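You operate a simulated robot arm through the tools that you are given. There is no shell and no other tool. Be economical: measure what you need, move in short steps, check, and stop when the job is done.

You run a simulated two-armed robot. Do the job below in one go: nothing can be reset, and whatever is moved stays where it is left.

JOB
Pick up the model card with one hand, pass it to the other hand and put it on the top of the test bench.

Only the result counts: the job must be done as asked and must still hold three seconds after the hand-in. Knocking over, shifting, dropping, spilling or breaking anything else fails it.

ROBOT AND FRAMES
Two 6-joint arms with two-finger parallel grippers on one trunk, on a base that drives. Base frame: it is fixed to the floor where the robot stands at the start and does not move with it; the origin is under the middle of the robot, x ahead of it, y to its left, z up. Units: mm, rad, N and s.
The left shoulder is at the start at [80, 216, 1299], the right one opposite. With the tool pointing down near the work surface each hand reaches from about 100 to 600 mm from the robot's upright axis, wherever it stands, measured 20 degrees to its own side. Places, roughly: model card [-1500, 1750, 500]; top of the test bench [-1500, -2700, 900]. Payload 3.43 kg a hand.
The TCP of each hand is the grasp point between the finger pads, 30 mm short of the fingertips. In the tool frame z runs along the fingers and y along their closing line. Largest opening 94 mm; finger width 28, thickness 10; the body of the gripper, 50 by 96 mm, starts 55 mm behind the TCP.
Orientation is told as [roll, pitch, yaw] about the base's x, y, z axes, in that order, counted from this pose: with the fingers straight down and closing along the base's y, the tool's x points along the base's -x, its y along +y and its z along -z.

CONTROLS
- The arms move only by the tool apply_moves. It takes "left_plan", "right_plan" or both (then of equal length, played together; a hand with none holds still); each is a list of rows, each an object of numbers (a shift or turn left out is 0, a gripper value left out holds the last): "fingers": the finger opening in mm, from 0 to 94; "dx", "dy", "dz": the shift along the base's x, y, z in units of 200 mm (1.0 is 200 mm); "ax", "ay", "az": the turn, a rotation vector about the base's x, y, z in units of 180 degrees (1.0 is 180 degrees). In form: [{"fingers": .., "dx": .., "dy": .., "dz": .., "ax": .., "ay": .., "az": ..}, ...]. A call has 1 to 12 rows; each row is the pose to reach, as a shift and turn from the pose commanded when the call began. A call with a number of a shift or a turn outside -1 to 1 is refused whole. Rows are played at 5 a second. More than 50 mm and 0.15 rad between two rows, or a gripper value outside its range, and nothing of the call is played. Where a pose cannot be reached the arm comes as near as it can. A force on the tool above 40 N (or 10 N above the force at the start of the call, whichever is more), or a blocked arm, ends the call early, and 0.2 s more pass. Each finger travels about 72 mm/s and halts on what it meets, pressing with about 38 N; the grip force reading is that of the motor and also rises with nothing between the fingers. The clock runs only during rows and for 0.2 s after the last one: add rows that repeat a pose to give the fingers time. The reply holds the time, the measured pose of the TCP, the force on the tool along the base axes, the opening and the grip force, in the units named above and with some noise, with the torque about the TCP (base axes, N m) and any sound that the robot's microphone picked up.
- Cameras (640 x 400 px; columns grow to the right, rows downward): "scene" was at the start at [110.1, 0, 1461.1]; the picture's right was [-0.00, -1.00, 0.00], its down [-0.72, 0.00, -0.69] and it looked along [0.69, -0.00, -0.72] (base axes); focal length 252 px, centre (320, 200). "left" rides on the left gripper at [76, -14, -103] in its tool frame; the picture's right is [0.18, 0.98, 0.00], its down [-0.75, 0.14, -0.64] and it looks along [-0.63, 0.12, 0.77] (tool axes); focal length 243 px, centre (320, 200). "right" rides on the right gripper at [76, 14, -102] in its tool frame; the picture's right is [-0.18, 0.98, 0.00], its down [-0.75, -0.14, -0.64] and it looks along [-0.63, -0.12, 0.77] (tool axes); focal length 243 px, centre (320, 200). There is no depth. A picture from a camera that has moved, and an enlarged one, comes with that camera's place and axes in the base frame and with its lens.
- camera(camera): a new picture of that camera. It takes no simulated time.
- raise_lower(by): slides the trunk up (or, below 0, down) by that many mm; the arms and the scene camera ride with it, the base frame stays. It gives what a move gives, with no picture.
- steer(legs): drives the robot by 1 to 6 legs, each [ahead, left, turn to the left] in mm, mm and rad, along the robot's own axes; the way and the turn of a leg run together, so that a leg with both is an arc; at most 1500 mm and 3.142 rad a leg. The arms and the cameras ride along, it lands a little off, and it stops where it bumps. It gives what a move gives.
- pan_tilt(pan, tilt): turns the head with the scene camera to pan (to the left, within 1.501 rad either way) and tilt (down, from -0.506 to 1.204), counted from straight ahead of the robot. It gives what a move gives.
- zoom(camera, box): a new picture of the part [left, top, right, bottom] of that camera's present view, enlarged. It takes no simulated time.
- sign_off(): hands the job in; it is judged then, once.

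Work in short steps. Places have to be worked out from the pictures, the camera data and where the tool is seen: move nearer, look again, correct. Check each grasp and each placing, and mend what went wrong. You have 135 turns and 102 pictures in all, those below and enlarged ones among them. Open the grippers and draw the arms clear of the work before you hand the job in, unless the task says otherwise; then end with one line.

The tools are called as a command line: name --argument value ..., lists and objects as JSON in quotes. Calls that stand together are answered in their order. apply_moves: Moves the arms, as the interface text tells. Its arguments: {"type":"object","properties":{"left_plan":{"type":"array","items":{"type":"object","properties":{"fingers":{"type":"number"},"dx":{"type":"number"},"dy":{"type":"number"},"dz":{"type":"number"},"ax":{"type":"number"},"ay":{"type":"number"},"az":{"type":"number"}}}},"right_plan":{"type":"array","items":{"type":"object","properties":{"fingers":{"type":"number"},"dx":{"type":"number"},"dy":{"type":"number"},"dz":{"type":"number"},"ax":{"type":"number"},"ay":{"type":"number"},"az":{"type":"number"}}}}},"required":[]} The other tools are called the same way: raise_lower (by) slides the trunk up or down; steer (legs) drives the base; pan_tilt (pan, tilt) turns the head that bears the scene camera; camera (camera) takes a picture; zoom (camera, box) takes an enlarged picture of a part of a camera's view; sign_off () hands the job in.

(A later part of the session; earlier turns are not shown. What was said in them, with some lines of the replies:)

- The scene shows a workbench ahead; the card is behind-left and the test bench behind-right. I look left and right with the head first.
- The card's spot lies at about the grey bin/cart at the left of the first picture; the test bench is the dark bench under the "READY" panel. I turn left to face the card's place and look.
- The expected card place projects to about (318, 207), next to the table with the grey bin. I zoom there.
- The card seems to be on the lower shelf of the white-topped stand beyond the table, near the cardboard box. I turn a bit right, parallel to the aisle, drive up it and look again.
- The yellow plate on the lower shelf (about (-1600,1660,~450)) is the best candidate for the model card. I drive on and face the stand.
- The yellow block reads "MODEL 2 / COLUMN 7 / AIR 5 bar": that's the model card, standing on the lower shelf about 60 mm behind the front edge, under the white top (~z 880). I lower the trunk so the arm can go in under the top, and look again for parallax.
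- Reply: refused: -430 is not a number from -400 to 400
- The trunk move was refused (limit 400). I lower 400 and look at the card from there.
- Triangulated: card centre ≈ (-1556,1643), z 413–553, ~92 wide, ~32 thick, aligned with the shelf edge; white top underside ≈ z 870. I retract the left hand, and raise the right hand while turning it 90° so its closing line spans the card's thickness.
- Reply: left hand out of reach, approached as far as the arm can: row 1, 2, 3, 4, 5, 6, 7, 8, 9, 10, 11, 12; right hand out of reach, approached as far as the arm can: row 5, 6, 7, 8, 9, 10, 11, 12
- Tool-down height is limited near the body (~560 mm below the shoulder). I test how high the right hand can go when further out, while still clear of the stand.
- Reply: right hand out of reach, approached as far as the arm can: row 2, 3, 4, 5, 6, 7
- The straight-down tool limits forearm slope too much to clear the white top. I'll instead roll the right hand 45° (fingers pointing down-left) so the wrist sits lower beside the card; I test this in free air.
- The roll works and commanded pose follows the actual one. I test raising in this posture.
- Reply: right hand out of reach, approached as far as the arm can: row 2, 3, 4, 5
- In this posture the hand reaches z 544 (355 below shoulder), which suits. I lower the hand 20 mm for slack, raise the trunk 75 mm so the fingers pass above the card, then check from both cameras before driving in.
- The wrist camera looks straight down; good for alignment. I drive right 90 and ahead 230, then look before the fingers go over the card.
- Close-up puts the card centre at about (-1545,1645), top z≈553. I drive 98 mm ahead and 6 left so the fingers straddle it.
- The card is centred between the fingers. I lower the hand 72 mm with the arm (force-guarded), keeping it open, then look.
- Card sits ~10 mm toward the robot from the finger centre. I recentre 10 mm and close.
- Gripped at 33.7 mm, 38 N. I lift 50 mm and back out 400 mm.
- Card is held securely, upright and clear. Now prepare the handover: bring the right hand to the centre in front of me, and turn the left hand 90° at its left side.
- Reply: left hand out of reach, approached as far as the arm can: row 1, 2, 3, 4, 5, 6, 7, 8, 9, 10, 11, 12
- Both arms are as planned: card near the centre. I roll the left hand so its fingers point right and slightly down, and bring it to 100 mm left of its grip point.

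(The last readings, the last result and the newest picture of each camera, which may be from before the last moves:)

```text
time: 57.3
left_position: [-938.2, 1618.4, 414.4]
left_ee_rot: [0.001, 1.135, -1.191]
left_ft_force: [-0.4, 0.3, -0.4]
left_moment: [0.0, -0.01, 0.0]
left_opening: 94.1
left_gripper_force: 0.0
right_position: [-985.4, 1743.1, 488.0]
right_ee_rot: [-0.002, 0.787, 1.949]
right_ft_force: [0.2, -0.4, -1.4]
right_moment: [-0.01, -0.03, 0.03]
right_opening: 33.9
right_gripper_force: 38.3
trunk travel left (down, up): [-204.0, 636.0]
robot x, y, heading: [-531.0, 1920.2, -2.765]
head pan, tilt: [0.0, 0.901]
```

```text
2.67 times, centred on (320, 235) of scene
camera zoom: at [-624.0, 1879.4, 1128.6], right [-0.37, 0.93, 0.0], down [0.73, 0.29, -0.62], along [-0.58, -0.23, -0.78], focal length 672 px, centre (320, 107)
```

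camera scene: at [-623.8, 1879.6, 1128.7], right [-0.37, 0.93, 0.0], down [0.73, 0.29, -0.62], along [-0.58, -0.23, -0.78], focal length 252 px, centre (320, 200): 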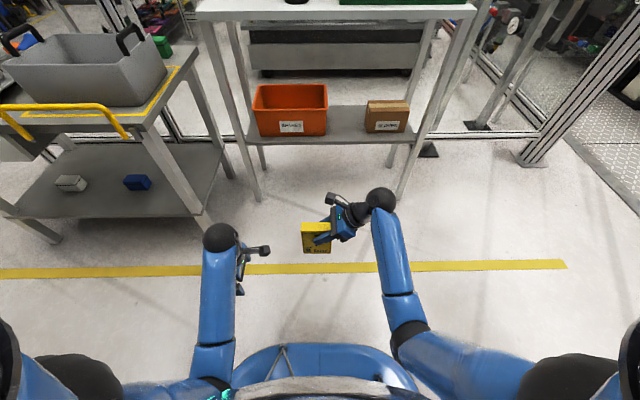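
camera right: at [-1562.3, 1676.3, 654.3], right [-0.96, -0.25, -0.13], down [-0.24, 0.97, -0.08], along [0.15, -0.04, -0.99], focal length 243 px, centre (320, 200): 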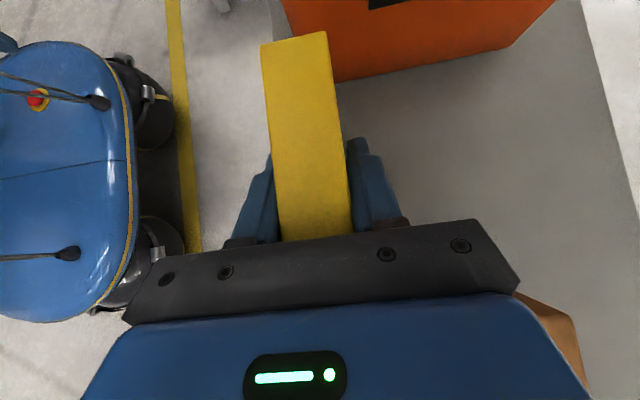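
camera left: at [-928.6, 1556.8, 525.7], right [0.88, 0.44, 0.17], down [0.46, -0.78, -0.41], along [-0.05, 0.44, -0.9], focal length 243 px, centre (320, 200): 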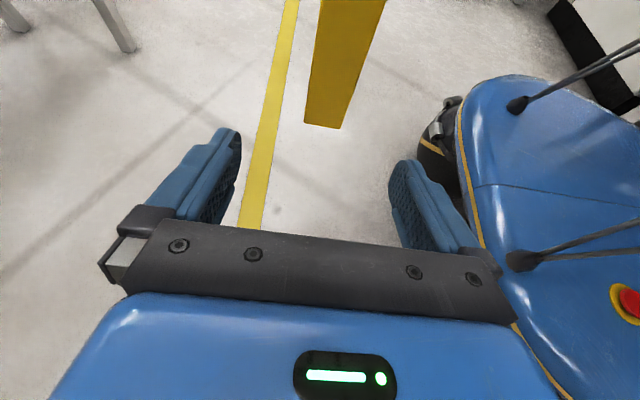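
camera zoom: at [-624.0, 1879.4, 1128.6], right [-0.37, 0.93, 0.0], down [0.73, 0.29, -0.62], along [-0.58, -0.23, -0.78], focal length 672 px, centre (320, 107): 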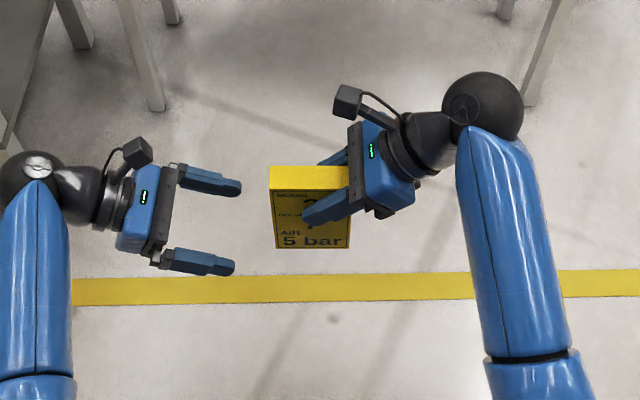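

The hands face each other nicely. I move the left hand 97 mm right so its open fingers straddle the lower half of the card.

apply_moves --left_plan '[{"dx": -0.043, "dy": 0.114}, {"dx": -0.085, "dy": 0.228}, {"dx": -0.128, "dy": 0.342}, {"dx": -0.17, "dy": 0.456}]'

camera --camera "left"

zoom --camera "scene" --box '[220, 170, 420, 300]'

```text
time: 58.3
left_position: [-969.5, 1708.0, 414.2]
left_ee_rot: [0.001, 1.134, -1.193]
left_ft_force: [-0.2, -0.4, 0.6]
left_moment: [0.02, 0.0, -0.03]
left_opening: 94.1
left_gripper_force: 0.1
right_position: [-984.3, 1743.5, 487.2]
right_ee_rot: [-0.002, 0.785, 1.947]
right_ft_force: [0.2, -0.1, -0.7]
right_moment: [0.0, -0.01, 0.0]
right_opening: 33.6
right_gripper_force: 38.0
trunk travel left (down, up): [-204.0, 636.0]
robot x, y, heading: [-524.9, 1917.1, -2.76]
head pan, tilt: [0.0, 0.901]
```

```text
68 pictures are left
camera left: at [-961.9, 1647.1, 526.4], right [0.88, 0.44, 0.17], down [0.46, -0.79, -0.41], along [-0.05, 0.44, -0.9], focal length 243 px, centre (320, 200)
```

left: 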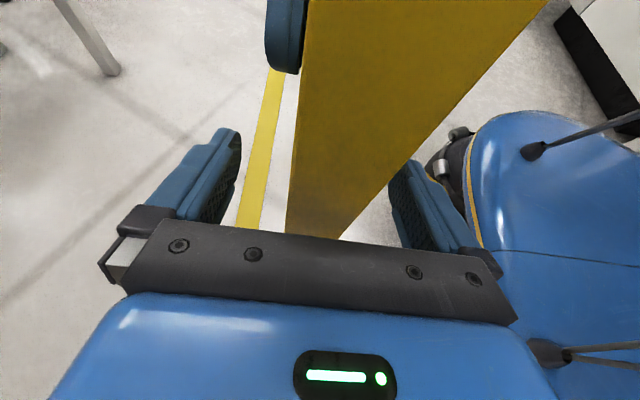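

```text
3.08 times, centred on (320, 235) of scene
camera zoom: at [-623.9, 1879.7, 1128.6], right [-0.37, 0.93, 0.0], down [0.73, 0.29, -0.62], along [-0.58, -0.23, -0.78], focal length 775 px, centre (320, 92)
```

zoom: 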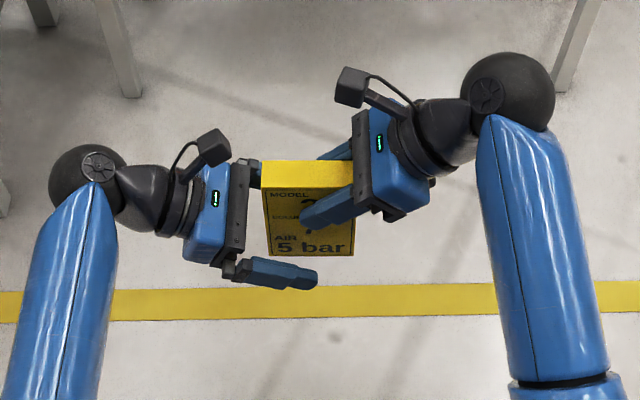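

The card's lower part lies centred between the left fingers, with the right fingers clear above. I close the left hand.

apply_moves --left_plan '[{"fingers": 0}, {"fingers": 0}, {"fingers": 0}, {"fingers": 0}, {"fingers": 0}, {"fingers": 0}]'

zoom --camera "scene" --box '[220, 170, 420, 300]'

```text
time: 59.7
left_position: [-971.2, 1708.0, 414.7]
left_ee_rot: [0.0, 1.133, -1.191]
left_ft_force: [-5.2, -1.5, -1.1]
left_moment: [0.02, -0.24, 0.06]
left_opening: 33.7
left_gripper_force: 38.1
right_position: [-985.4, 1742.6, 487.8]
right_ee_rot: [-0.003, 0.784, 1.947]
right_ft_force: [5.2, 0.7, 2.3]
right_moment: [-0.01, -0.23, 0.16]
right_opening: 33.9
right_gripper_force: 38.4
trunk travel left (down, up): [-204.0, 636.0]
robot x, y, heading: [-527.1, 1920.5, -2.764]
head pan, tilt: [0.0, 0.901]
```

```text
3.08 times, centred on (320, 235) of scene
camera zoom: at [-623.8, 1879.6, 1128.6], right [-0.37, 0.93, 0.0], down [0.73, 0.29, -0.62], along [-0.58, -0.23, -0.78], focal length 775 px, centre (320, 92)
```

zoom: 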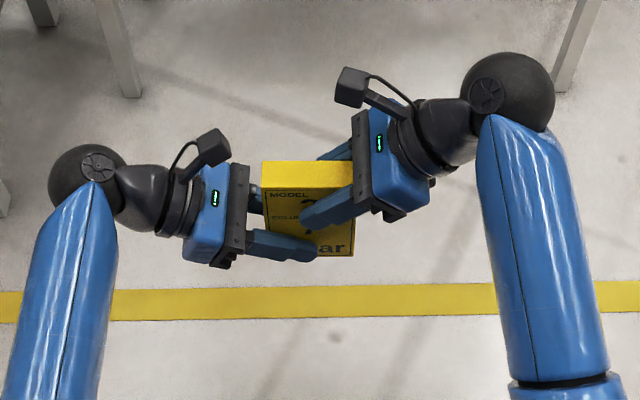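

Both hands grip (33.7 mm). I open the right hand and withdraw it up and to the right along its finger axis.

apply_moves --right_plan '[{"fingers": 80}, {"fingers": 80}, {"fingers": 80}, {"dx": -0.046, "dy": 0.116, "dz": 0.12, "fingers": 80}, {"dx": -0.092, "dy": 0.232, "dz": 0.24, "fingers": 80}, {"dx": -0.138, "dy": 0.348, "dz": 0.36, "fingers": 80}, {"dx": -0.184, "dy": 0.465, "dz": 0.48, "fingers": 80}]'

camera --camera "scene"

```text
time: 61.3
left_position: [-969.7, 1707.3, 414.5]
left_ee_rot: [0.001, 1.132, -1.193]
left_ft_force: [-0.4, -0.4, -0.6]
left_moment: [-0.02, 0.0, -0.02]
left_opening: 33.5
left_gripper_force: 38.0
right_position: [-1016.6, 1806.1, 550.5]
right_ee_rot: [0.001, 0.788, 1.948]
right_ft_force: [0.1, -0.2, -0.3]
right_moment: [-0.01, 0.01, 0.03]
right_opening: 79.9
right_gripper_force: 0.0
right hand out of reach, approached as far as the arm can: row 6, 7
trunk travel left (down, up): [-204.0, 636.0]
robot x, y, heading: [-528.3, 1916.6, -2.768]
head pan, tilt: [0.0, 0.901]
```

```text
65 pictures are left
camera scene: at [-623.8, 1879.6, 1128.6], right [-0.37, 0.93, 0.0], down [0.73, 0.29, -0.62], along [-0.58, -0.23, -0.78], focal length 252 px, centre (320, 200)
```

scene: 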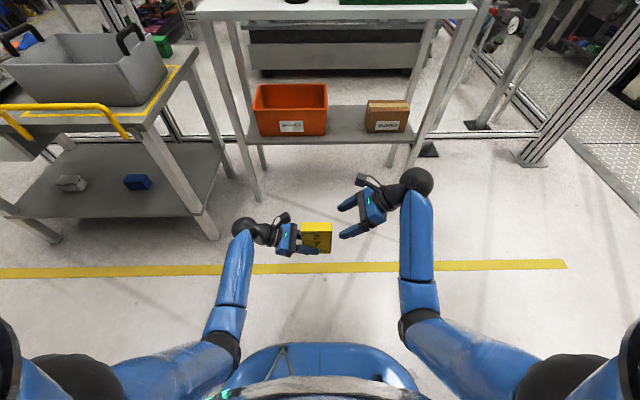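

The left hand alone holds the card upright. I tuck the right hand away and then turn and drive back along the aisle.

apply_moves --right_plan '[{"dx": 0.052, "dy": 0.085, "dz": -0.12}, {"dx": 0.104, "dy": 0.17, "dz": -0.24}, {"dx": 0.156, "dy": 0.255, "dz": -0.36}, {"dx": 0.208, "dy": 0.34, "dz": -0.48}, {"dx": 0.26, "dy": 0.425, "dz": -0.6}]'

steer --legs '[[130, 0, 0], [0, 0, 1.585]]'

pan_tilt --pan 0 --tilt 0.4

camera --camera "scene"

```text
time: 62.5
left_position: [-970.7, 1706.7, 415.4]
left_ee_rot: [0.0, 1.133, -1.192]
left_ft_force: [-0.2, -0.5, 1.5]
left_moment: [0.02, -0.05, 0.02]
left_opening: 33.7
left_gripper_force: 38.1
right_position: [-963.6, 1891.6, 431.8]
right_ee_rot: [0.001, 0.786, 1.949]
right_ft_force: [-0.2, 1.1, 0.6]
right_moment: [0.0, 0.01, 0.0]
right_opening: 80.2
right_gripper_force: 0.0
trunk travel left (down, up): [-204.0, 636.0]
robot x, y, heading: [-526.1, 1915.6, -2.764]
head pan, tilt: [0.0, 0.901]
```

```text
time: 67.8
left_position: [-415.8, 1436.0, 414.2]
left_ee_rot: [0.001, 1.131, 0.428]
left_ft_force: [-0.6, 0.1, -0.8]
left_moment: [-0.02, -0.02, -0.02]
left_opening: 33.7
left_gripper_force: 38.0
right_position: [-599.4, 1431.5, 432.1]
right_ee_rot: [0.002, 0.785, -2.716]
right_ft_force: [-0.2, -0.4, 1.2]
right_moment: [-0.02, 0.01, 0.0]
right_opening: 80.0
right_gripper_force: 0.2
trunk travel left (down, up): [-204.0, 636.0]
robot x, y, heading: [-646.2, 1864.5, -1.145]
head pan, tilt: [0.0, 0.901]
```

```text
time: 68.7
left_position: [-415.1, 1433.7, 414.8]
left_ee_rot: [0.001, 1.134, 0.428]
left_ft_force: [1.0, 0.2, -1.1]
left_moment: [0.04, -0.02, -0.03]
left_opening: 33.9
left_gripper_force: 38.2
right_position: [-599.5, 1431.3, 433.0]
right_ee_rot: [0.001, 0.784, -2.715]
right_ft_force: [-0.3, -0.3, -0.2]
right_moment: [0.0, -0.01, 0.0]
right_opening: 80.1
right_gripper_force: 0.0
trunk travel left (down, up): [-204.0, 636.0]
robot x, y, heading: [-650.8, 1868.5, -1.145]
head pan, tilt: [0.0, 0.4]
```

```text
64 pictures are left
camera scene: at [-597.3, 1757.9, 1171.6], right [-0.91, -0.41, 0.0], down [-0.16, 0.36, -0.92], along [0.38, -0.84, -0.39], focal length 252 px, centre (320, 200)
```

scene: 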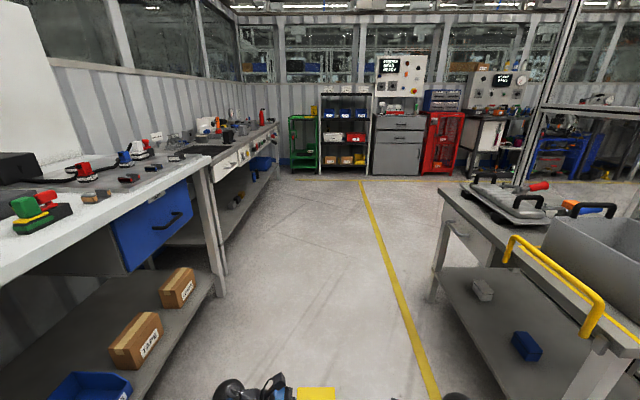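

The aisle ahead is clear (about 600 mm left, 690 mm right). I drive 1450 mm ahead and look again.

steer --legs '[[1450, 0, 0], [0, 0, -0.6]]'

camera --camera "scene"

```text
time: 77.6
left_position: [-91.7, 50.3, 415.3]
left_ee_rot: [0.001, 1.132, -0.163]
left_ft_force: [-0.2, -0.2, -1.1]
left_moment: [0.0, 0.0, 0.0]
left_opening: 33.4
left_gripper_force: 37.8
right_position: [-245.4, 148.3, 432.3]
right_ee_rot: [-0.001, 0.785, 2.975]
right_ft_force: [0.1, 0.0, -0.1]
right_moment: [-0.02, -0.01, 0.0]
right_opening: 79.9
right_gripper_force: 0.0
trunk travel left (down, up): [-204.0, 636.0]
robot x, y, heading: [-42.3, 540.5, -1.732]
head pan, tilt: [0.0, 0.4]
```

```text
63 pictures are left
camera scene: at [-62.6, 418.8, 1171.7], right [-0.99, 0.16, 0.0], down [0.06, 0.38, -0.92], along [-0.15, -0.91, -0.39], focal length 252 px, centre (320, 200)
```

scene: 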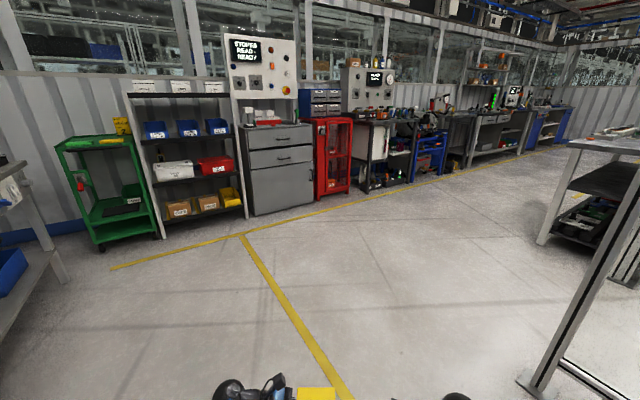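

The test bench is the dark-legged one under the second READY panel, right of the red cabinet; bench line runs slanted (~20°). I drive around the post on the right and toward the bench in two legs.

steer --legs '[[1300, 0, 0], [0, 0, -0.9], [1250, 0, 0], [0, 0, 1.4]]'

camera --camera "scene"

```text
time: 95.7
left_position: [-1156.1, -1817.7, 415.0]
left_ee_rot: [0.003, 1.132, 0.32]
left_ft_force: [-1.2, -1.0, -0.9]
left_moment: [0.01, 0.0, 0.01]
left_opening: 33.7
left_gripper_force: 38.5
right_position: [-1339.0, -1801.2, 431.8]
right_ee_rot: [0.001, 0.785, -2.823]
right_ft_force: [-0.8, 0.2, 0.6]
right_moment: [-0.04, 0.0, -0.02]
right_opening: 80.0
right_gripper_force: 0.2
trunk travel left (down, up): [-204.0, 636.0]
robot x, y, heading: [-1340.1, -1361.0, -1.251]
head pan, tilt: [0.0, 0.4]
```

```text
62 pictures are left
camera scene: at [-1302.3, -1476.7, 1171.7], right [-0.95, -0.31, 0.0], down [-0.12, 0.37, -0.92], along [0.29, -0.87, -0.39], focal length 252 px, centre (320, 200)
```

scene: 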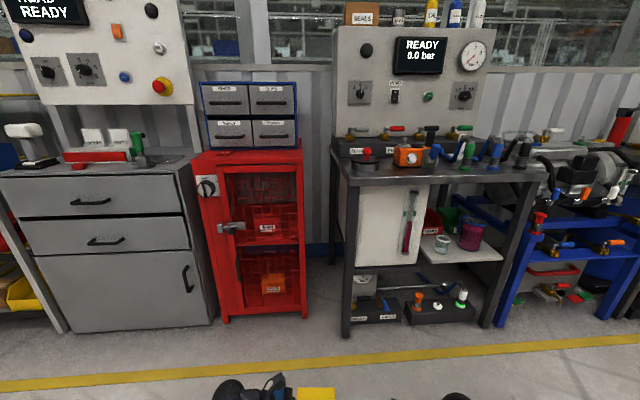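

Facing the bench now. I raise the trunk to see the top surface.

raise_lower --by 400

raise_lower --by 180

pan_tilt --pan -0.4 --tilt 0.8

camera --camera "scene"

```text
time: 99.5
left_position: [-1157.0, -1817.9, 814.6]
left_ee_rot: [0.003, 1.132, 0.32]
left_ft_force: [-0.8, 0.9, -1.2]
left_moment: [0.02, -0.02, 0.0]
left_opening: 34.0
left_gripper_force: 38.1
right_position: [-1339.7, -1801.6, 832.6]
right_ee_rot: [0.0, 0.785, -2.825]
right_ft_force: [0.4, 0.3, -0.3]
right_moment: [0.01, -0.01, -0.01]
right_opening: 80.2
right_gripper_force: 0.1
trunk travel left (down, up): [-604.0, 236.0]
robot x, y, heading: [-1340.2, -1362.6, -1.254]
head pan, tilt: [0.0, 0.4]
```

```text
time: 101.5
left_position: [-1156.6, -1817.8, 994.4]
left_ee_rot: [0.002, 1.131, 0.32]
left_ft_force: [0.0, 0.0, -2.3]
left_moment: [-0.01, -0.03, -0.01]
left_opening: 33.5
left_gripper_force: 38.1
right_position: [-1339.9, -1801.9, 1012.5]
right_ee_rot: [0.0, 0.786, -2.825]
right_ft_force: [0.5, 0.4, 0.1]
right_moment: [0.01, 0.03, -0.02]
right_opening: 80.0
right_gripper_force: 0.1
trunk travel left (down, up): [-784.0, 56.0]
robot x, y, heading: [-1341.6, -1360.5, -1.253]
head pan, tilt: [0.0, 0.4]
```

```text
time: 102.4
left_position: [-1156.8, -1817.7, 994.5]
left_ee_rot: [0.001, 1.134, 0.32]
left_ft_force: [-0.4, 0.3, -0.9]
left_moment: [-0.03, -0.01, 0.0]
left_opening: 33.8
left_gripper_force: 38.0
right_position: [-1339.6, -1801.9, 1012.1]
right_ee_rot: [0.001, 0.786, -2.823]
right_ft_force: [-0.4, 0.4, 0.2]
right_moment: [-0.05, 0.03, 0.0]
right_opening: 80.2
right_gripper_force: 0.1
trunk travel left (down, up): [-784.0, 56.0]
robot x, y, heading: [-1339.2, -1362.0, -1.257]
head pan, tilt: [-0.4, 0.799]
```

```text
61 pictures are left
camera scene: at [-1337.9, -1469.4, 1716.6], right [-1.0, 0.08, 0.0], down [0.06, 0.71, -0.7], along [-0.06, -0.7, -0.72], focal length 252 px, centre (320, 200)
```

scene: 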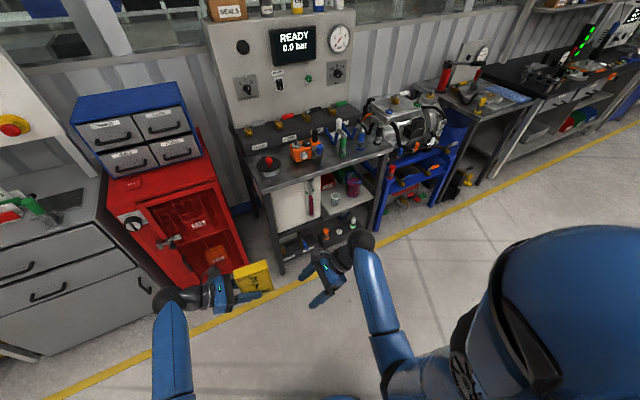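

zoom --camera "scene" --box '[210, 80, 410, 220]'

```text
2.86 times, centred on (310, 150) of scene
camera zoom: at [-1337.9, -1469.4, 1716.6], right [-1.0, 0.08, 0.0], down [0.06, 0.71, -0.7], along [-0.06, -0.7, -0.72], focal length 720 px, centre (349, 343)
```

zoom: 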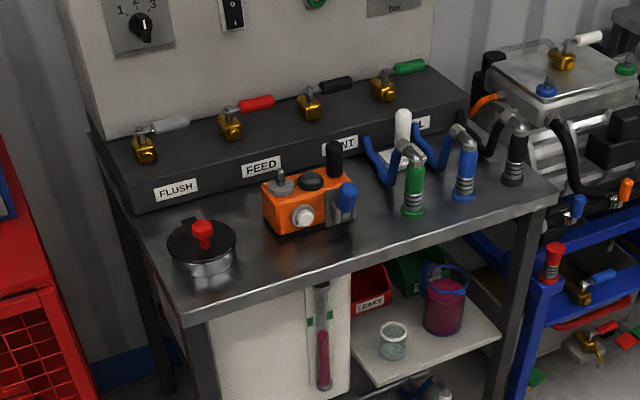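

The front strip of the bench is free between the pot and the hoses: I aim for the card centre ~45 mm behind the front edge, in front of the orange valve, at about (-1415,-2495). First I tuck the right hand back, align the heading and drive diagonally nearer.

apply_moves --right_plan '[{"dx": -0.094, "dy": 0.095, "dz": -0.06}, {"dx": -0.188, "dy": 0.19, "dz": -0.12}, {"dx": -0.282, "dy": 0.285, "dz": -0.18}, {"dx": -0.376, "dy": 0.38, "dz": -0.24}, {"dx": -0.47, "dy": 0.475, "dz": -0.3}]'

steer --legs '[[0, 0, 0.07], [330, -525, 0]]'

pan_tilt --pan 0 --tilt 0.9

camera --camera "scene"

```text
time: 103.6
left_position: [-1157.2, -1816.8, 995.2]
left_ee_rot: [0.001, 1.133, 0.319]
left_ft_force: [0.0, 0.8, -0.7]
left_moment: [0.01, -0.01, 0.01]
left_opening: 33.8
left_gripper_force: 37.8
right_position: [-1432.3, -1704.0, 950.2]
right_ee_rot: [0.003, 0.783, -2.823]
right_ft_force: [-0.3, 0.3, -0.6]
right_moment: [0.0, 0.01, 0.02]
right_opening: 80.1
right_gripper_force: 0.1
right hand out of reach, approached as far as the arm can: row 5
trunk travel left (down, up): [-784.0, 56.0]
robot x, y, heading: [-1340.7, -1360.6, -1.249]
head pan, tilt: [-0.4, 0.799]
```

```text
time: 107.5
left_position: [-1476.9, -2300.3, 996.4]
left_ee_rot: [0.001, 1.132, 0.395]
left_ft_force: [-0.8, 0.2, -0.2]
left_moment: [0.02, -0.05, -0.02]
left_opening: 33.8
left_gripper_force: 38.0
right_position: [-1759.8, -2208.9, 949.2]
right_ee_rot: [0.004, 0.783, -2.747]
right_ft_force: [0.7, -0.2, -0.3]
right_moment: [0.01, 0.02, 0.01]
right_opening: 79.8
right_gripper_force: 0.0
trunk travel left (down, up): [-784.0, 56.0]
robot x, y, heading: [-1695.9, -1862.0, -1.175]
head pan, tilt: [-0.4, 0.799]
```

```text
time: 108.4
left_position: [-1478.2, -2302.0, 994.1]
left_ee_rot: [0.002, 1.13, 0.396]
left_ft_force: [-0.2, -0.3, -2.0]
left_moment: [0.01, -0.02, -0.05]
left_opening: 34.0
left_gripper_force: 38.5
right_position: [-1760.3, -2210.5, 948.4]
right_ee_rot: [0.002, 0.788, -2.748]
right_ft_force: [0.2, -0.3, 0.8]
right_moment: [0.01, -0.02, 0.0]
right_opening: 79.9
right_gripper_force: 0.1
trunk travel left (down, up): [-784.0, 56.0]
robot x, y, heading: [-1694.5, -1857.6, -1.176]
head pan, tilt: [0.0, 0.901]
```

```text
59 pictures are left
camera scene: at [-1656.1, -1957.5, 1708.6], right [-0.92, -0.38, 0.0], down [-0.3, 0.72, -0.62], along [0.24, -0.57, -0.78], focal length 252 px, centre (320, 200)
```

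scene: 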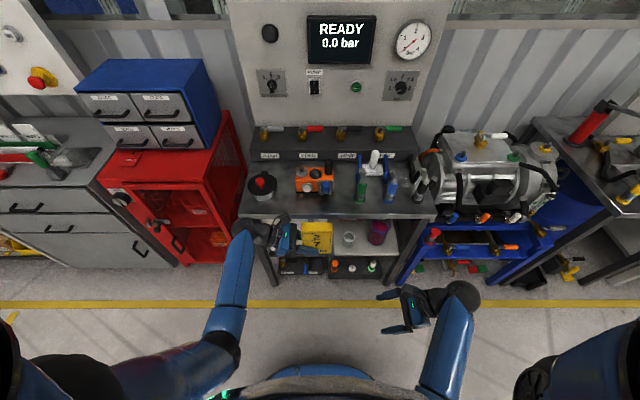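

Aligned with the bench. I zoom on the top to locate the free strip.

zoom --camera "scene" --box '[230, 140, 440, 270]'

```text
3.05 times, centred on (335, 205) of scene
camera zoom: at [-1656.1, -1957.5, 1708.6], right [-0.92, -0.38, 0.0], down [-0.3, 0.72, -0.62], along [0.24, -0.57, -0.78], focal length 768 px, centre (274, 185)
```

zoom: 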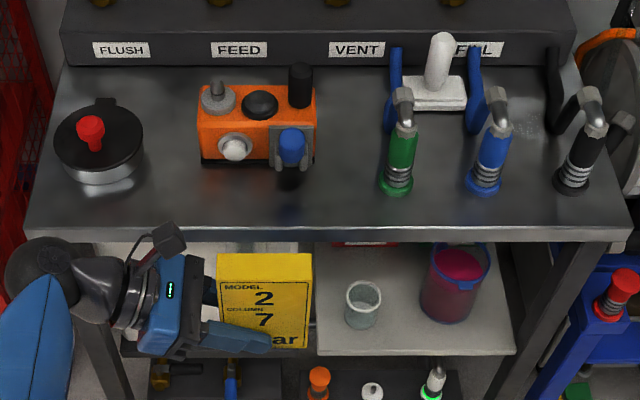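

The bench height is uncertain (~840–900). I lower the trunk 250 mm (hands well clear in front) for another line of sight on the front edge.

raise_lower --by -300

zoom --camera "scene" --box '[220, 60, 460, 210]'

```text
time: 111.4
left_position: [-1478.1, -2302.2, 695.8]
left_ee_rot: [0.002, 1.133, 0.396]
left_ft_force: [-1.1, 0.4, -1.7]
left_moment: [0.01, -0.02, 0.0]
left_opening: 33.7
left_gripper_force: 37.3
right_position: [-1760.6, -2211.0, 648.5]
right_ee_rot: [0.002, 0.784, -2.747]
right_ft_force: [0.1, -0.4, -0.1]
right_moment: [0.0, 0.02, 0.02]
right_opening: 80.3
right_gripper_force: 0.0
trunk travel left (down, up): [-484.0, 356.0]
robot x, y, heading: [-1694.0, -1859.0, -1.18]
head pan, tilt: [0.0, 0.901]
```

```text
2.67 times, centred on (340, 135) of scene
camera zoom: at [-1655.8, -1956.7, 1408.7], right [-0.92, -0.38, 0.0], down [-0.3, 0.72, -0.62], along [0.24, -0.57, -0.78], focal length 672 px, centre (267, 373)
```

zoom: 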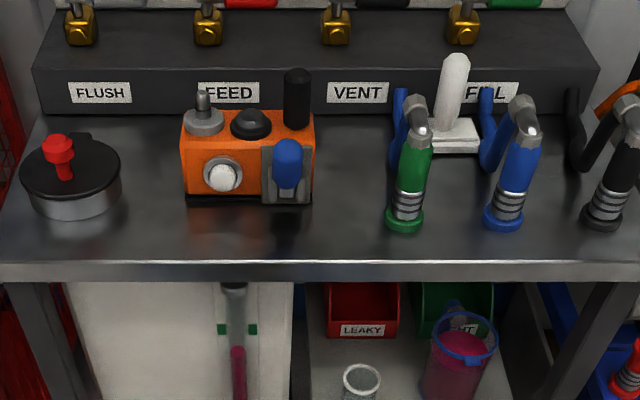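

Now z_top ≈ 880, front edge ≈ 690 mm ahead of my axis; the strip in front of the valve is free (~100 mm deep, from pot to green hose). I raise 300 again, drive 237 ahead and 24 right, and check.

raise_lower --by 300

steer --legs '[[237, -24, 0]]'

camera --camera "scene"

camera --camera "left"

```text
time: 114.4
left_position: [-1477.1, -2299.9, 994.9]
left_ee_rot: [0.001, 1.133, 0.397]
left_ft_force: [-0.3, -0.2, -1.4]
left_moment: [0.0, -0.01, 0.02]
left_opening: 33.8
left_gripper_force: 37.9
right_position: [-1759.5, -2210.7, 949.2]
right_ee_rot: [0.003, 0.782, -2.746]
right_ft_force: [0.6, -0.3, 0.2]
right_moment: [-0.02, -0.03, -0.02]
right_opening: 80.2
right_gripper_force: 0.1
trunk travel left (down, up): [-784.0, 56.0]
robot x, y, heading: [-1693.6, -1862.0, -1.175]
head pan, tilt: [0.0, 0.901]
```

```text
time: 116.2
left_position: [-1412.0, -2523.9, 995.5]
left_ee_rot: [-0.007, 1.132, 0.389]
left_ft_force: [0.4, 0.4, -0.2]
left_moment: [0.0, -0.03, 0.02]
left_opening: 33.8
left_gripper_force: 38.2
right_position: [-1694.3, -2431.0, 948.7]
right_ee_rot: [0.005, 0.784, -2.747]
right_ft_force: [0.8, -0.4, 0.7]
right_moment: [0.01, 0.03, -0.02]
right_opening: 79.8
right_gripper_force: 0.0
trunk travel left (down, up): [-784.0, 56.0]
robot x, y, heading: [-1629.4, -2086.0, -1.177]
head pan, tilt: [0.0, 0.901]
```

```text
56 pictures are left
camera scene: at [-1589.7, -2175.7, 1709.0], right [-0.92, -0.38, 0.0], down [-0.3, 0.72, -0.62], along [0.24, -0.58, -0.78], focal length 252 px, centre (320, 200)
```

scene: 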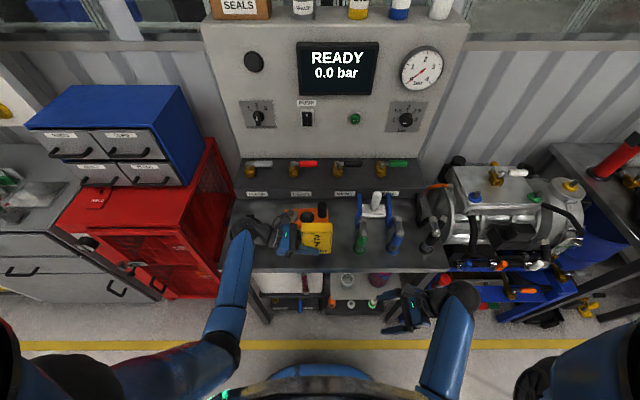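

```text
55 pictures are left
camera left: at [-1351.2, -2511.9, 1107.6], right [-0.45, 0.88, 0.16], down [0.78, 0.48, -0.41], along [-0.44, -0.06, -0.9], focal length 243 px, centre (320, 200)
```

left: 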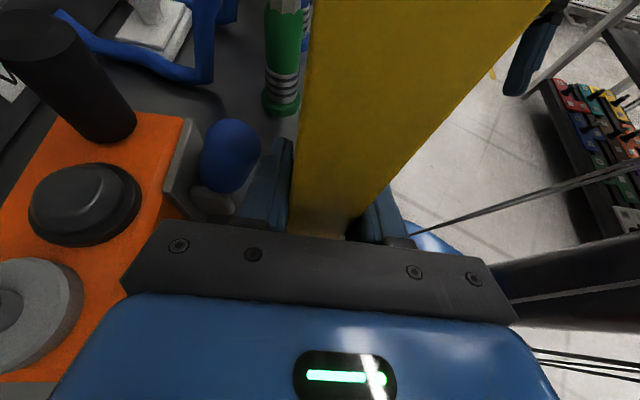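

Position is good but the card is only ~30 mm behind the edge and the finger tip is near the blue lever. I shift the left hand 12 mm ahead and 15 mm left, descend 40 mm, and check by zoom.

apply_moves --left_plan '[{"dx": 0.092, "dy": -0.026}, {"dx": 0.092, "dy": -0.026, "dz": -0.1}, {"dx": 0.092, "dy": -0.026, "dz": -0.2}]'

zoom --camera "scene" --box '[220, 170, 420, 295]'

camera --camera "left"

```text
time: 117.0
left_position: [-1392.0, -2529.9, 954.2]
left_ee_rot: [0.002, 1.13, 0.394]
left_ft_force: [0.6, 0.4, -1.3]
left_moment: [0.02, -0.04, 0.01]
left_opening: 33.8
left_gripper_force: 38.2
right_position: [-1694.0, -2432.6, 948.6]
right_ee_rot: [0.0, 0.786, -2.75]
right_ft_force: [0.2, 1.1, 0.4]
right_moment: [-0.04, -0.01, -0.03]
right_opening: 80.0
right_gripper_force: 0.0
trunk travel left (down, up): [-784.0, 56.0]
robot x, y, heading: [-1633.2, -2082.0, -1.183]
head pan, tilt: [0.0, 0.901]
```

```text
3.20 times, centred on (320, 232) of scene
camera zoom: at [-1589.1, -2180.4, 1708.6], right [-0.92, -0.38, 0.0], down [-0.3, 0.72, -0.62], along [0.24, -0.57, -0.78], focal length 806 px, centre (320, 96)
```

zoom: 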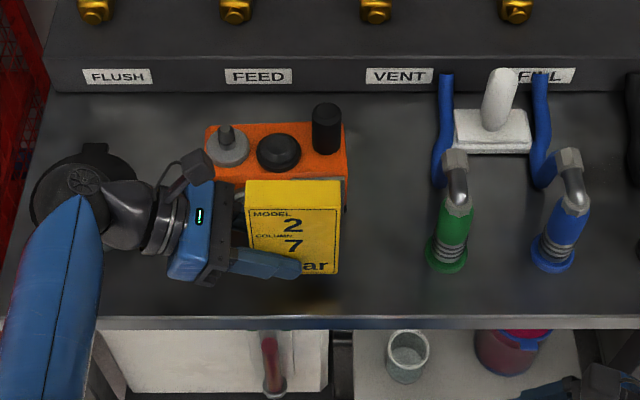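

```text
53 pictures are left
camera left: at [-1330.9, -2519.6, 1066.2], right [-0.45, 0.88, 0.17], down [0.78, 0.48, -0.41], along [-0.44, -0.05, -0.9], focal length 243 px, centre (320, 200)
```

left: 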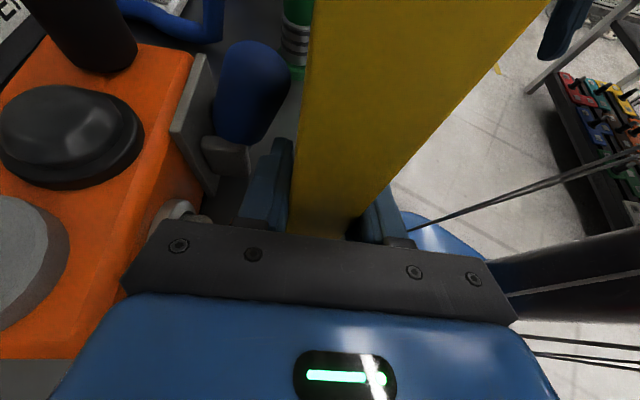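

Card front is ~33 mm behind the edge; the valve's white button is close behind the fingers. I back off 10 mm and descend gently in guarded steps.

apply_moves --left_plan '[{"dx": -0.019, "dy": 0.046}, {"dx": -0.019, "dy": 0.046, "dz": -0.04}, {"dx": -0.019, "dy": 0.046, "dz": -0.08}, {"dx": -0.019, "dy": 0.046, "dz": -0.11}]'

zoom --camera "scene" --box '[220, 170, 420, 295]'

```text
time: 118.0
left_position: [-1397.6, -2519.5, 933.2]
left_ee_rot: [0.001, 1.132, 0.396]
left_ft_force: [0.1, 0.0, -0.7]
left_moment: [0.0, 0.01, 0.01]
left_opening: 33.7
left_gripper_force: 37.9
right_position: [-1694.0, -2432.4, 948.2]
right_ee_rot: [0.002, 0.784, -2.749]
right_ft_force: [0.5, -0.1, 0.4]
right_moment: [0.0, 0.02, 0.02]
right_opening: 80.0
right_gripper_force: 0.1
trunk travel left (down, up): [-784.0, 56.0]
robot x, y, heading: [-1625.4, -2081.1, -1.18]
head pan, tilt: [0.0, 0.901]
```

```text
3.20 times, centred on (320, 232) of scene
camera zoom: at [-1588.9, -2179.5, 1708.7], right [-0.92, -0.38, 0.0], down [-0.3, 0.72, -0.62], along [0.24, -0.57, -0.78], focal length 806 px, centre (320, 96)
```

zoom: 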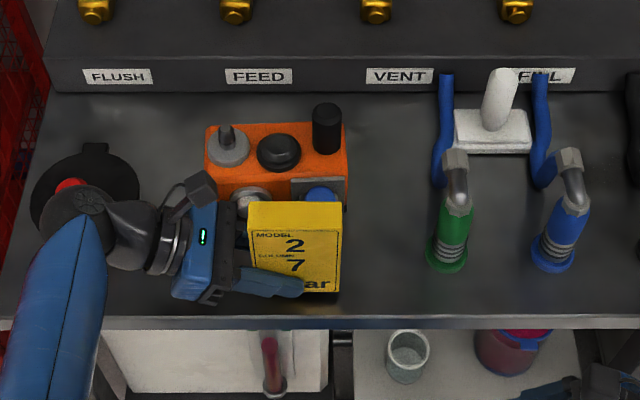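

Card front is ~22 mm behind the edge and hovering ~10 mm. I continue down in 3 mm guarded steps.

apply_moves --left_plan '[{"dz": -0.015}, {"dz": -0.03}, {"dz": -0.045}, {"dz": -0.06}, {"dz": -0.075}, {"dz": -0.09}]'

```text
time: 119.3
left_position: [-1397.1, -2521.6, 915.3]
left_ee_rot: [-0.002, 1.133, 0.391]
left_ft_force: [0.4, 0.4, 2.1]
left_moment: [-0.06, 0.15, 0.03]
left_opening: 33.7
left_gripper_force: 38.2
right_position: [-1694.5, -2432.7, 948.6]
right_ee_rot: [0.002, 0.784, -2.748]
right_ft_force: [0.1, 1.2, 0.2]
right_moment: [-0.02, -0.01, -0.02]
right_opening: 80.1
right_gripper_force: 0.1
trunk travel left (down, up): [-784.0, 56.0]
robot x, y, heading: [-1628.5, -2080.8, -1.181]
head pan, tilt: [0.0, 0.901]
```

A first contact appears (force ~2–3 N, moment 0.15). I step down 1 mm at a time to confirm.

apply_moves --left_plan '[{"dz": -0.006}, {"dz": -0.012}]'

zoom --camera "scene" --box '[250, 190, 370, 280]'

```text
time: 120.0
left_position: [-1396.9, -2519.8, 915.9]
left_ee_rot: [-0.013, 1.133, 0.384]
left_ft_force: [2.1, -0.6, 19.3]
left_moment: [-0.07, 0.7, -0.01]
left_opening: 33.8
left_gripper_force: 37.6
right_position: [-1694.3, -2430.9, 948.9]
right_ee_rot: [0.002, 0.784, -2.746]
right_ft_force: [0.4, 0.6, 0.2]
right_moment: [-0.04, 0.01, 0.0]
right_opening: 80.1
right_gripper_force: 0.1
trunk travel left (down, up): [-784.0, 56.0]
robot x, y, heading: [-1631.4, -2082.1, -1.179]
head pan, tilt: [0.0, 0.901]
```

```text
4.44 times, centred on (310, 235) of scene
camera zoom: at [-1589.5, -2177.1, 1709.1], right [-0.92, -0.38, 0.0], down [-0.3, 0.72, -0.62], along [0.24, -0.57, -0.78], focal length 1120 px, centre (364, 44)
```

zoom: 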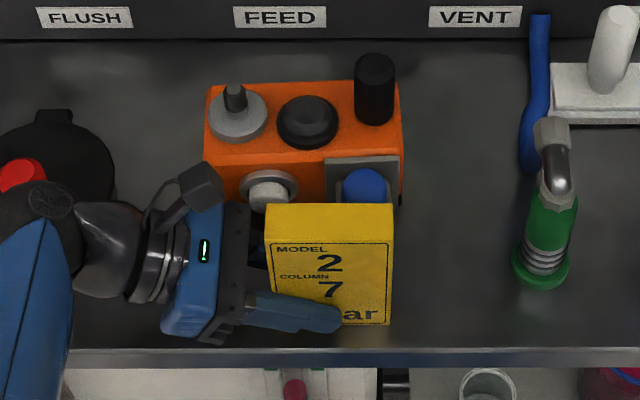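

Firm contact: the card stands on the bench. I relax 1.5 mm, open modestly (54 mm) so the back finger stays clear of the valve's button, and check.

apply_moves --left_plan '[{"dz": 0.009}, {"dz": 0.009, "fingers": 38}, {"dz": 0.009, "fingers": 46}, {"dz": 0.009, "fingers": 54}, {"dz": 0.009, "fingers": 54}]'

camera --camera "left"

zoom --camera "scene" --box '[250, 190, 370, 280]'

```text
time: 121.2
left_position: [-1397.1, -2520.8, 914.2]
left_ee_rot: [0.002, 1.131, 0.395]
left_ft_force: [0.1, 0.5, 0.5]
left_moment: [-0.04, 0.01, 0.04]
left_opening: 54.1
left_gripper_force: 0.1
right_position: [-1694.5, -2432.3, 948.1]
right_ee_rot: [0.002, 0.784, -2.751]
right_ft_force: [0.3, -0.1, -0.1]
right_moment: [-0.01, 0.01, -0.02]
right_opening: 80.1
right_gripper_force: 0.0
trunk travel left (down, up): [-784.0, 56.0]
robot x, y, heading: [-1627.8, -2081.7, -1.181]
head pan, tilt: [0.0, 0.901]
```

```text
50 pictures are left
camera left: at [-1336.3, -2510.7, 1025.5], right [-0.45, 0.88, 0.17], down [0.78, 0.48, -0.41], along [-0.44, -0.05, -0.9], focal length 243 px, centre (320, 200)
```

left: 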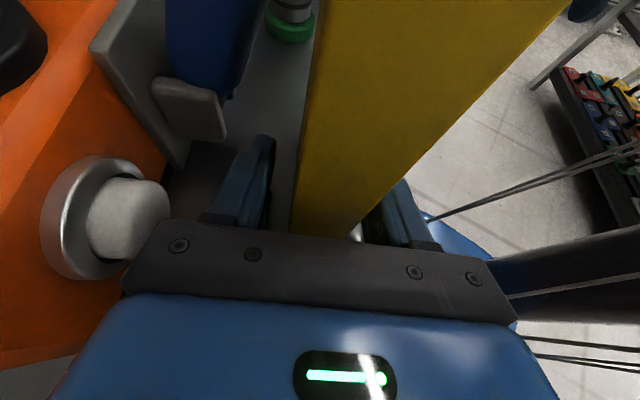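

```text
4.44 times, centred on (310, 235) of scene
camera zoom: at [-1589.0, -2180.0, 1708.6], right [-0.92, -0.38, 0.0], down [-0.3, 0.72, -0.62], along [0.24, -0.57, -0.78], focal length 1120 px, centre (364, 44)
```

zoom: 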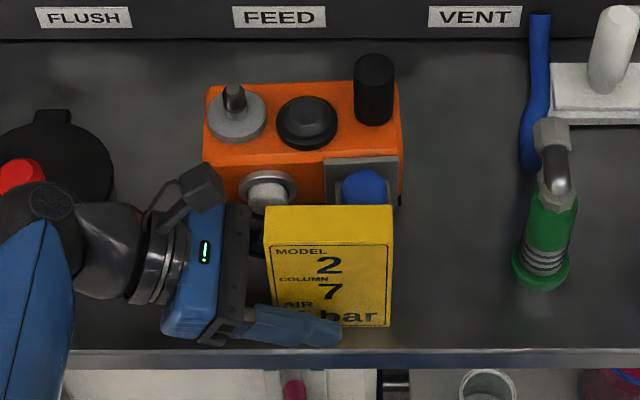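

The card stands free between the open fingers. I withdraw the left hand along its finger axis (left and up).

apply_moves --left_plan '[{"dx": 0.079, "dy": 0.033, "dz": 0.04}, {"dx": 0.158, "dy": 0.065, "dz": 0.08}, {"dx": 0.237, "dy": 0.098, "dz": 0.12}, {"dx": 0.315, "dy": 0.13, "dz": 0.16}]'

zoom --camera "scene" --box '[200, 160, 400, 290]'

```text
time: 122.2
left_position: [-1333.3, -2494.3, 947.0]
left_ee_rot: [0.003, 1.133, 0.394]
left_ft_force: [-0.6, 0.8, 0.4]
left_moment: [0.01, 0.01, 0.02]
left_opening: 54.0
left_gripper_force: 0.0
right_position: [-1694.1, -2432.7, 949.7]
right_ee_rot: [0.002, 0.783, -2.749]
right_ft_force: [0.5, -0.4, -0.5]
right_moment: [-0.01, 0.04, 0.01]
right_opening: 80.1
right_gripper_force: 0.0
trunk travel left (down, up): [-784.0, 56.0]
robot x, y, heading: [-1629.8, -2081.3, -1.175]
head pan, tilt: [0.0, 0.901]
```

```text
3.08 times, centred on (300, 225) of scene
camera zoom: at [-1588.5, -2179.3, 1708.7], right [-0.92, -0.38, 0.0], down [-0.3, 0.72, -0.62], along [0.24, -0.57, -0.78], focal length 775 px, centre (382, 123)
```

zoom: 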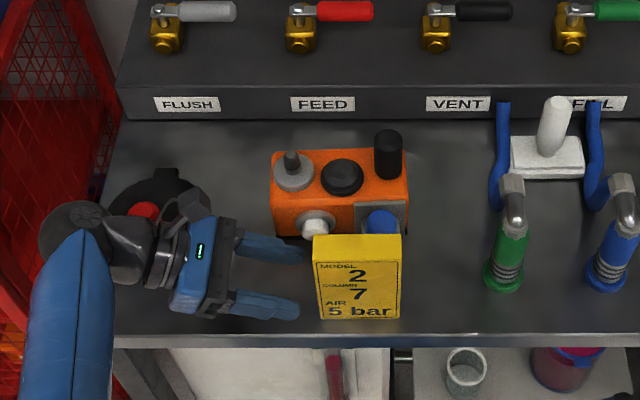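

The card stands alone. I move the hand a bit further left and up, then back the robot away.

apply_moves --left_plan '[{"dx": 0.08, "dy": 0.033, "dz": 0.12}, {"dx": 0.13, "dy": 0.054, "dz": 0.25}]'

steer --legs '[[-350, 0, 0]]'

camera --camera "scene"

zoom --camera "scene" --box '[230, 110, 430, 230]'

```text
time: 122.8
left_position: [-1308.5, -2483.6, 996.7]
left_ee_rot: [0.003, 1.132, 0.395]
left_ft_force: [0.0, -0.2, -0.3]
left_moment: [0.02, 0.0, 0.06]
left_opening: 53.9
left_gripper_force: 0.0
right_position: [-1693.7, -2432.5, 948.8]
right_ee_rot: [0.002, 0.785, -2.749]
right_ft_force: [0.2, 0.1, 0.1]
right_moment: [-0.03, -0.01, 0.01]
right_opening: 80.1
right_gripper_force: 0.1
trunk travel left (down, up): [-784.0, 56.0]
robot x, y, heading: [-1629.5, -2081.1, -1.176]
head pan, tilt: [0.0, 0.901]
```

```text
time: 125.0
left_position: [-1441.3, -2161.5, 996.1]
left_ee_rot: [0.004, 1.132, 0.401]
left_ft_force: [0.5, -0.8, -0.2]
left_moment: [0.0, 0.04, 0.01]
left_opening: 54.1
left_gripper_force: 0.1
right_position: [-1826.8, -2110.6, 948.5]
right_ee_rot: [-0.002, 0.784, -2.75]
right_ft_force: [0.5, 0.1, -0.6]
right_moment: [0.04, 0.0, 0.0]
right_opening: 80.0
right_gripper_force: 0.1
trunk travel left (down, up): [-784.0, 56.0]
robot x, y, heading: [-1763.3, -1759.3, -1.177]
head pan, tilt: [0.0, 0.901]
```

```text
47 pictures are left
camera scene: at [-1722.2, -1858.6, 1708.4], right [-0.92, -0.38, 0.0], down [-0.3, 0.73, -0.62], along [0.24, -0.57, -0.79], focal length 252 px, centre (320, 200)
```

scene: 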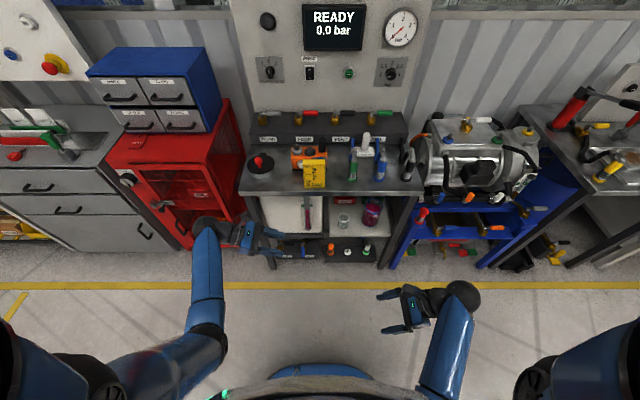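

```text
3.20 times, centred on (330, 170) of scene
camera zoom: at [-1722.2, -1858.6, 1708.4], right [-0.92, -0.38, 0.0], down [-0.3, 0.73, -0.62], along [0.24, -0.57, -0.79], focal length 806 px, centre (288, 296)
```

zoom: 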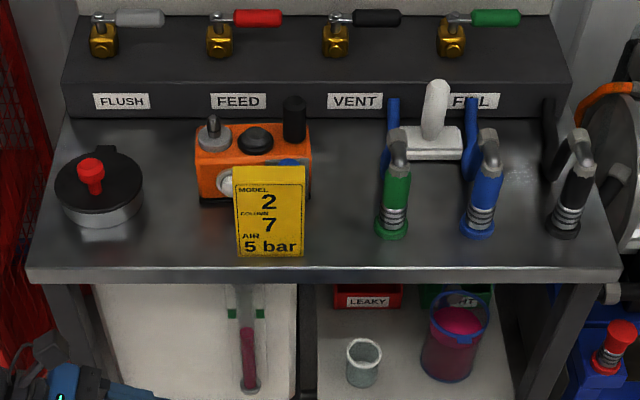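

The card stands on the bench top and nothing else has moved. I open both grippers fully, then hand in.

apply_moves --left_plan '[{"fingers": 94}, {"fingers": 94}, {"fingers": 94}]' --right_plan '[{"fingers": 94}, {"fingers": 94}, {"fingers": 94}]'

sign_off

```text
time: 125.8
left_position: [-1443.5, -2159.2, 998.4]
left_ee_rot: [-0.001, 1.132, 0.393]
left_ft_force: [0.5, -0.3, 0.4]
left_moment: [-0.01, -0.04, 0.03]
left_opening: 94.2
left_gripper_force: 0.2
right_position: [-1828.9, -2107.7, 948.3]
right_ee_rot: [0.002, 0.782, -2.747]
right_ft_force: [0.7, -0.3, 0.0]
right_moment: [-0.01, -0.03, -0.01]
right_opening: 93.9
right_gripper_force: 0.0
trunk travel left (down, up): [-784.0, 56.0]
robot x, y, heading: [-1762.7, -1757.9, -1.177]
head pan, tilt: [0.0, 0.901]
```

```text
The job is handed in.
```

The right hand picked up the model card and passed it to the left hand, which stood it upright on the top of the test bench, about 20 mm behind the front edge; nothing else looked moved in the last picture.
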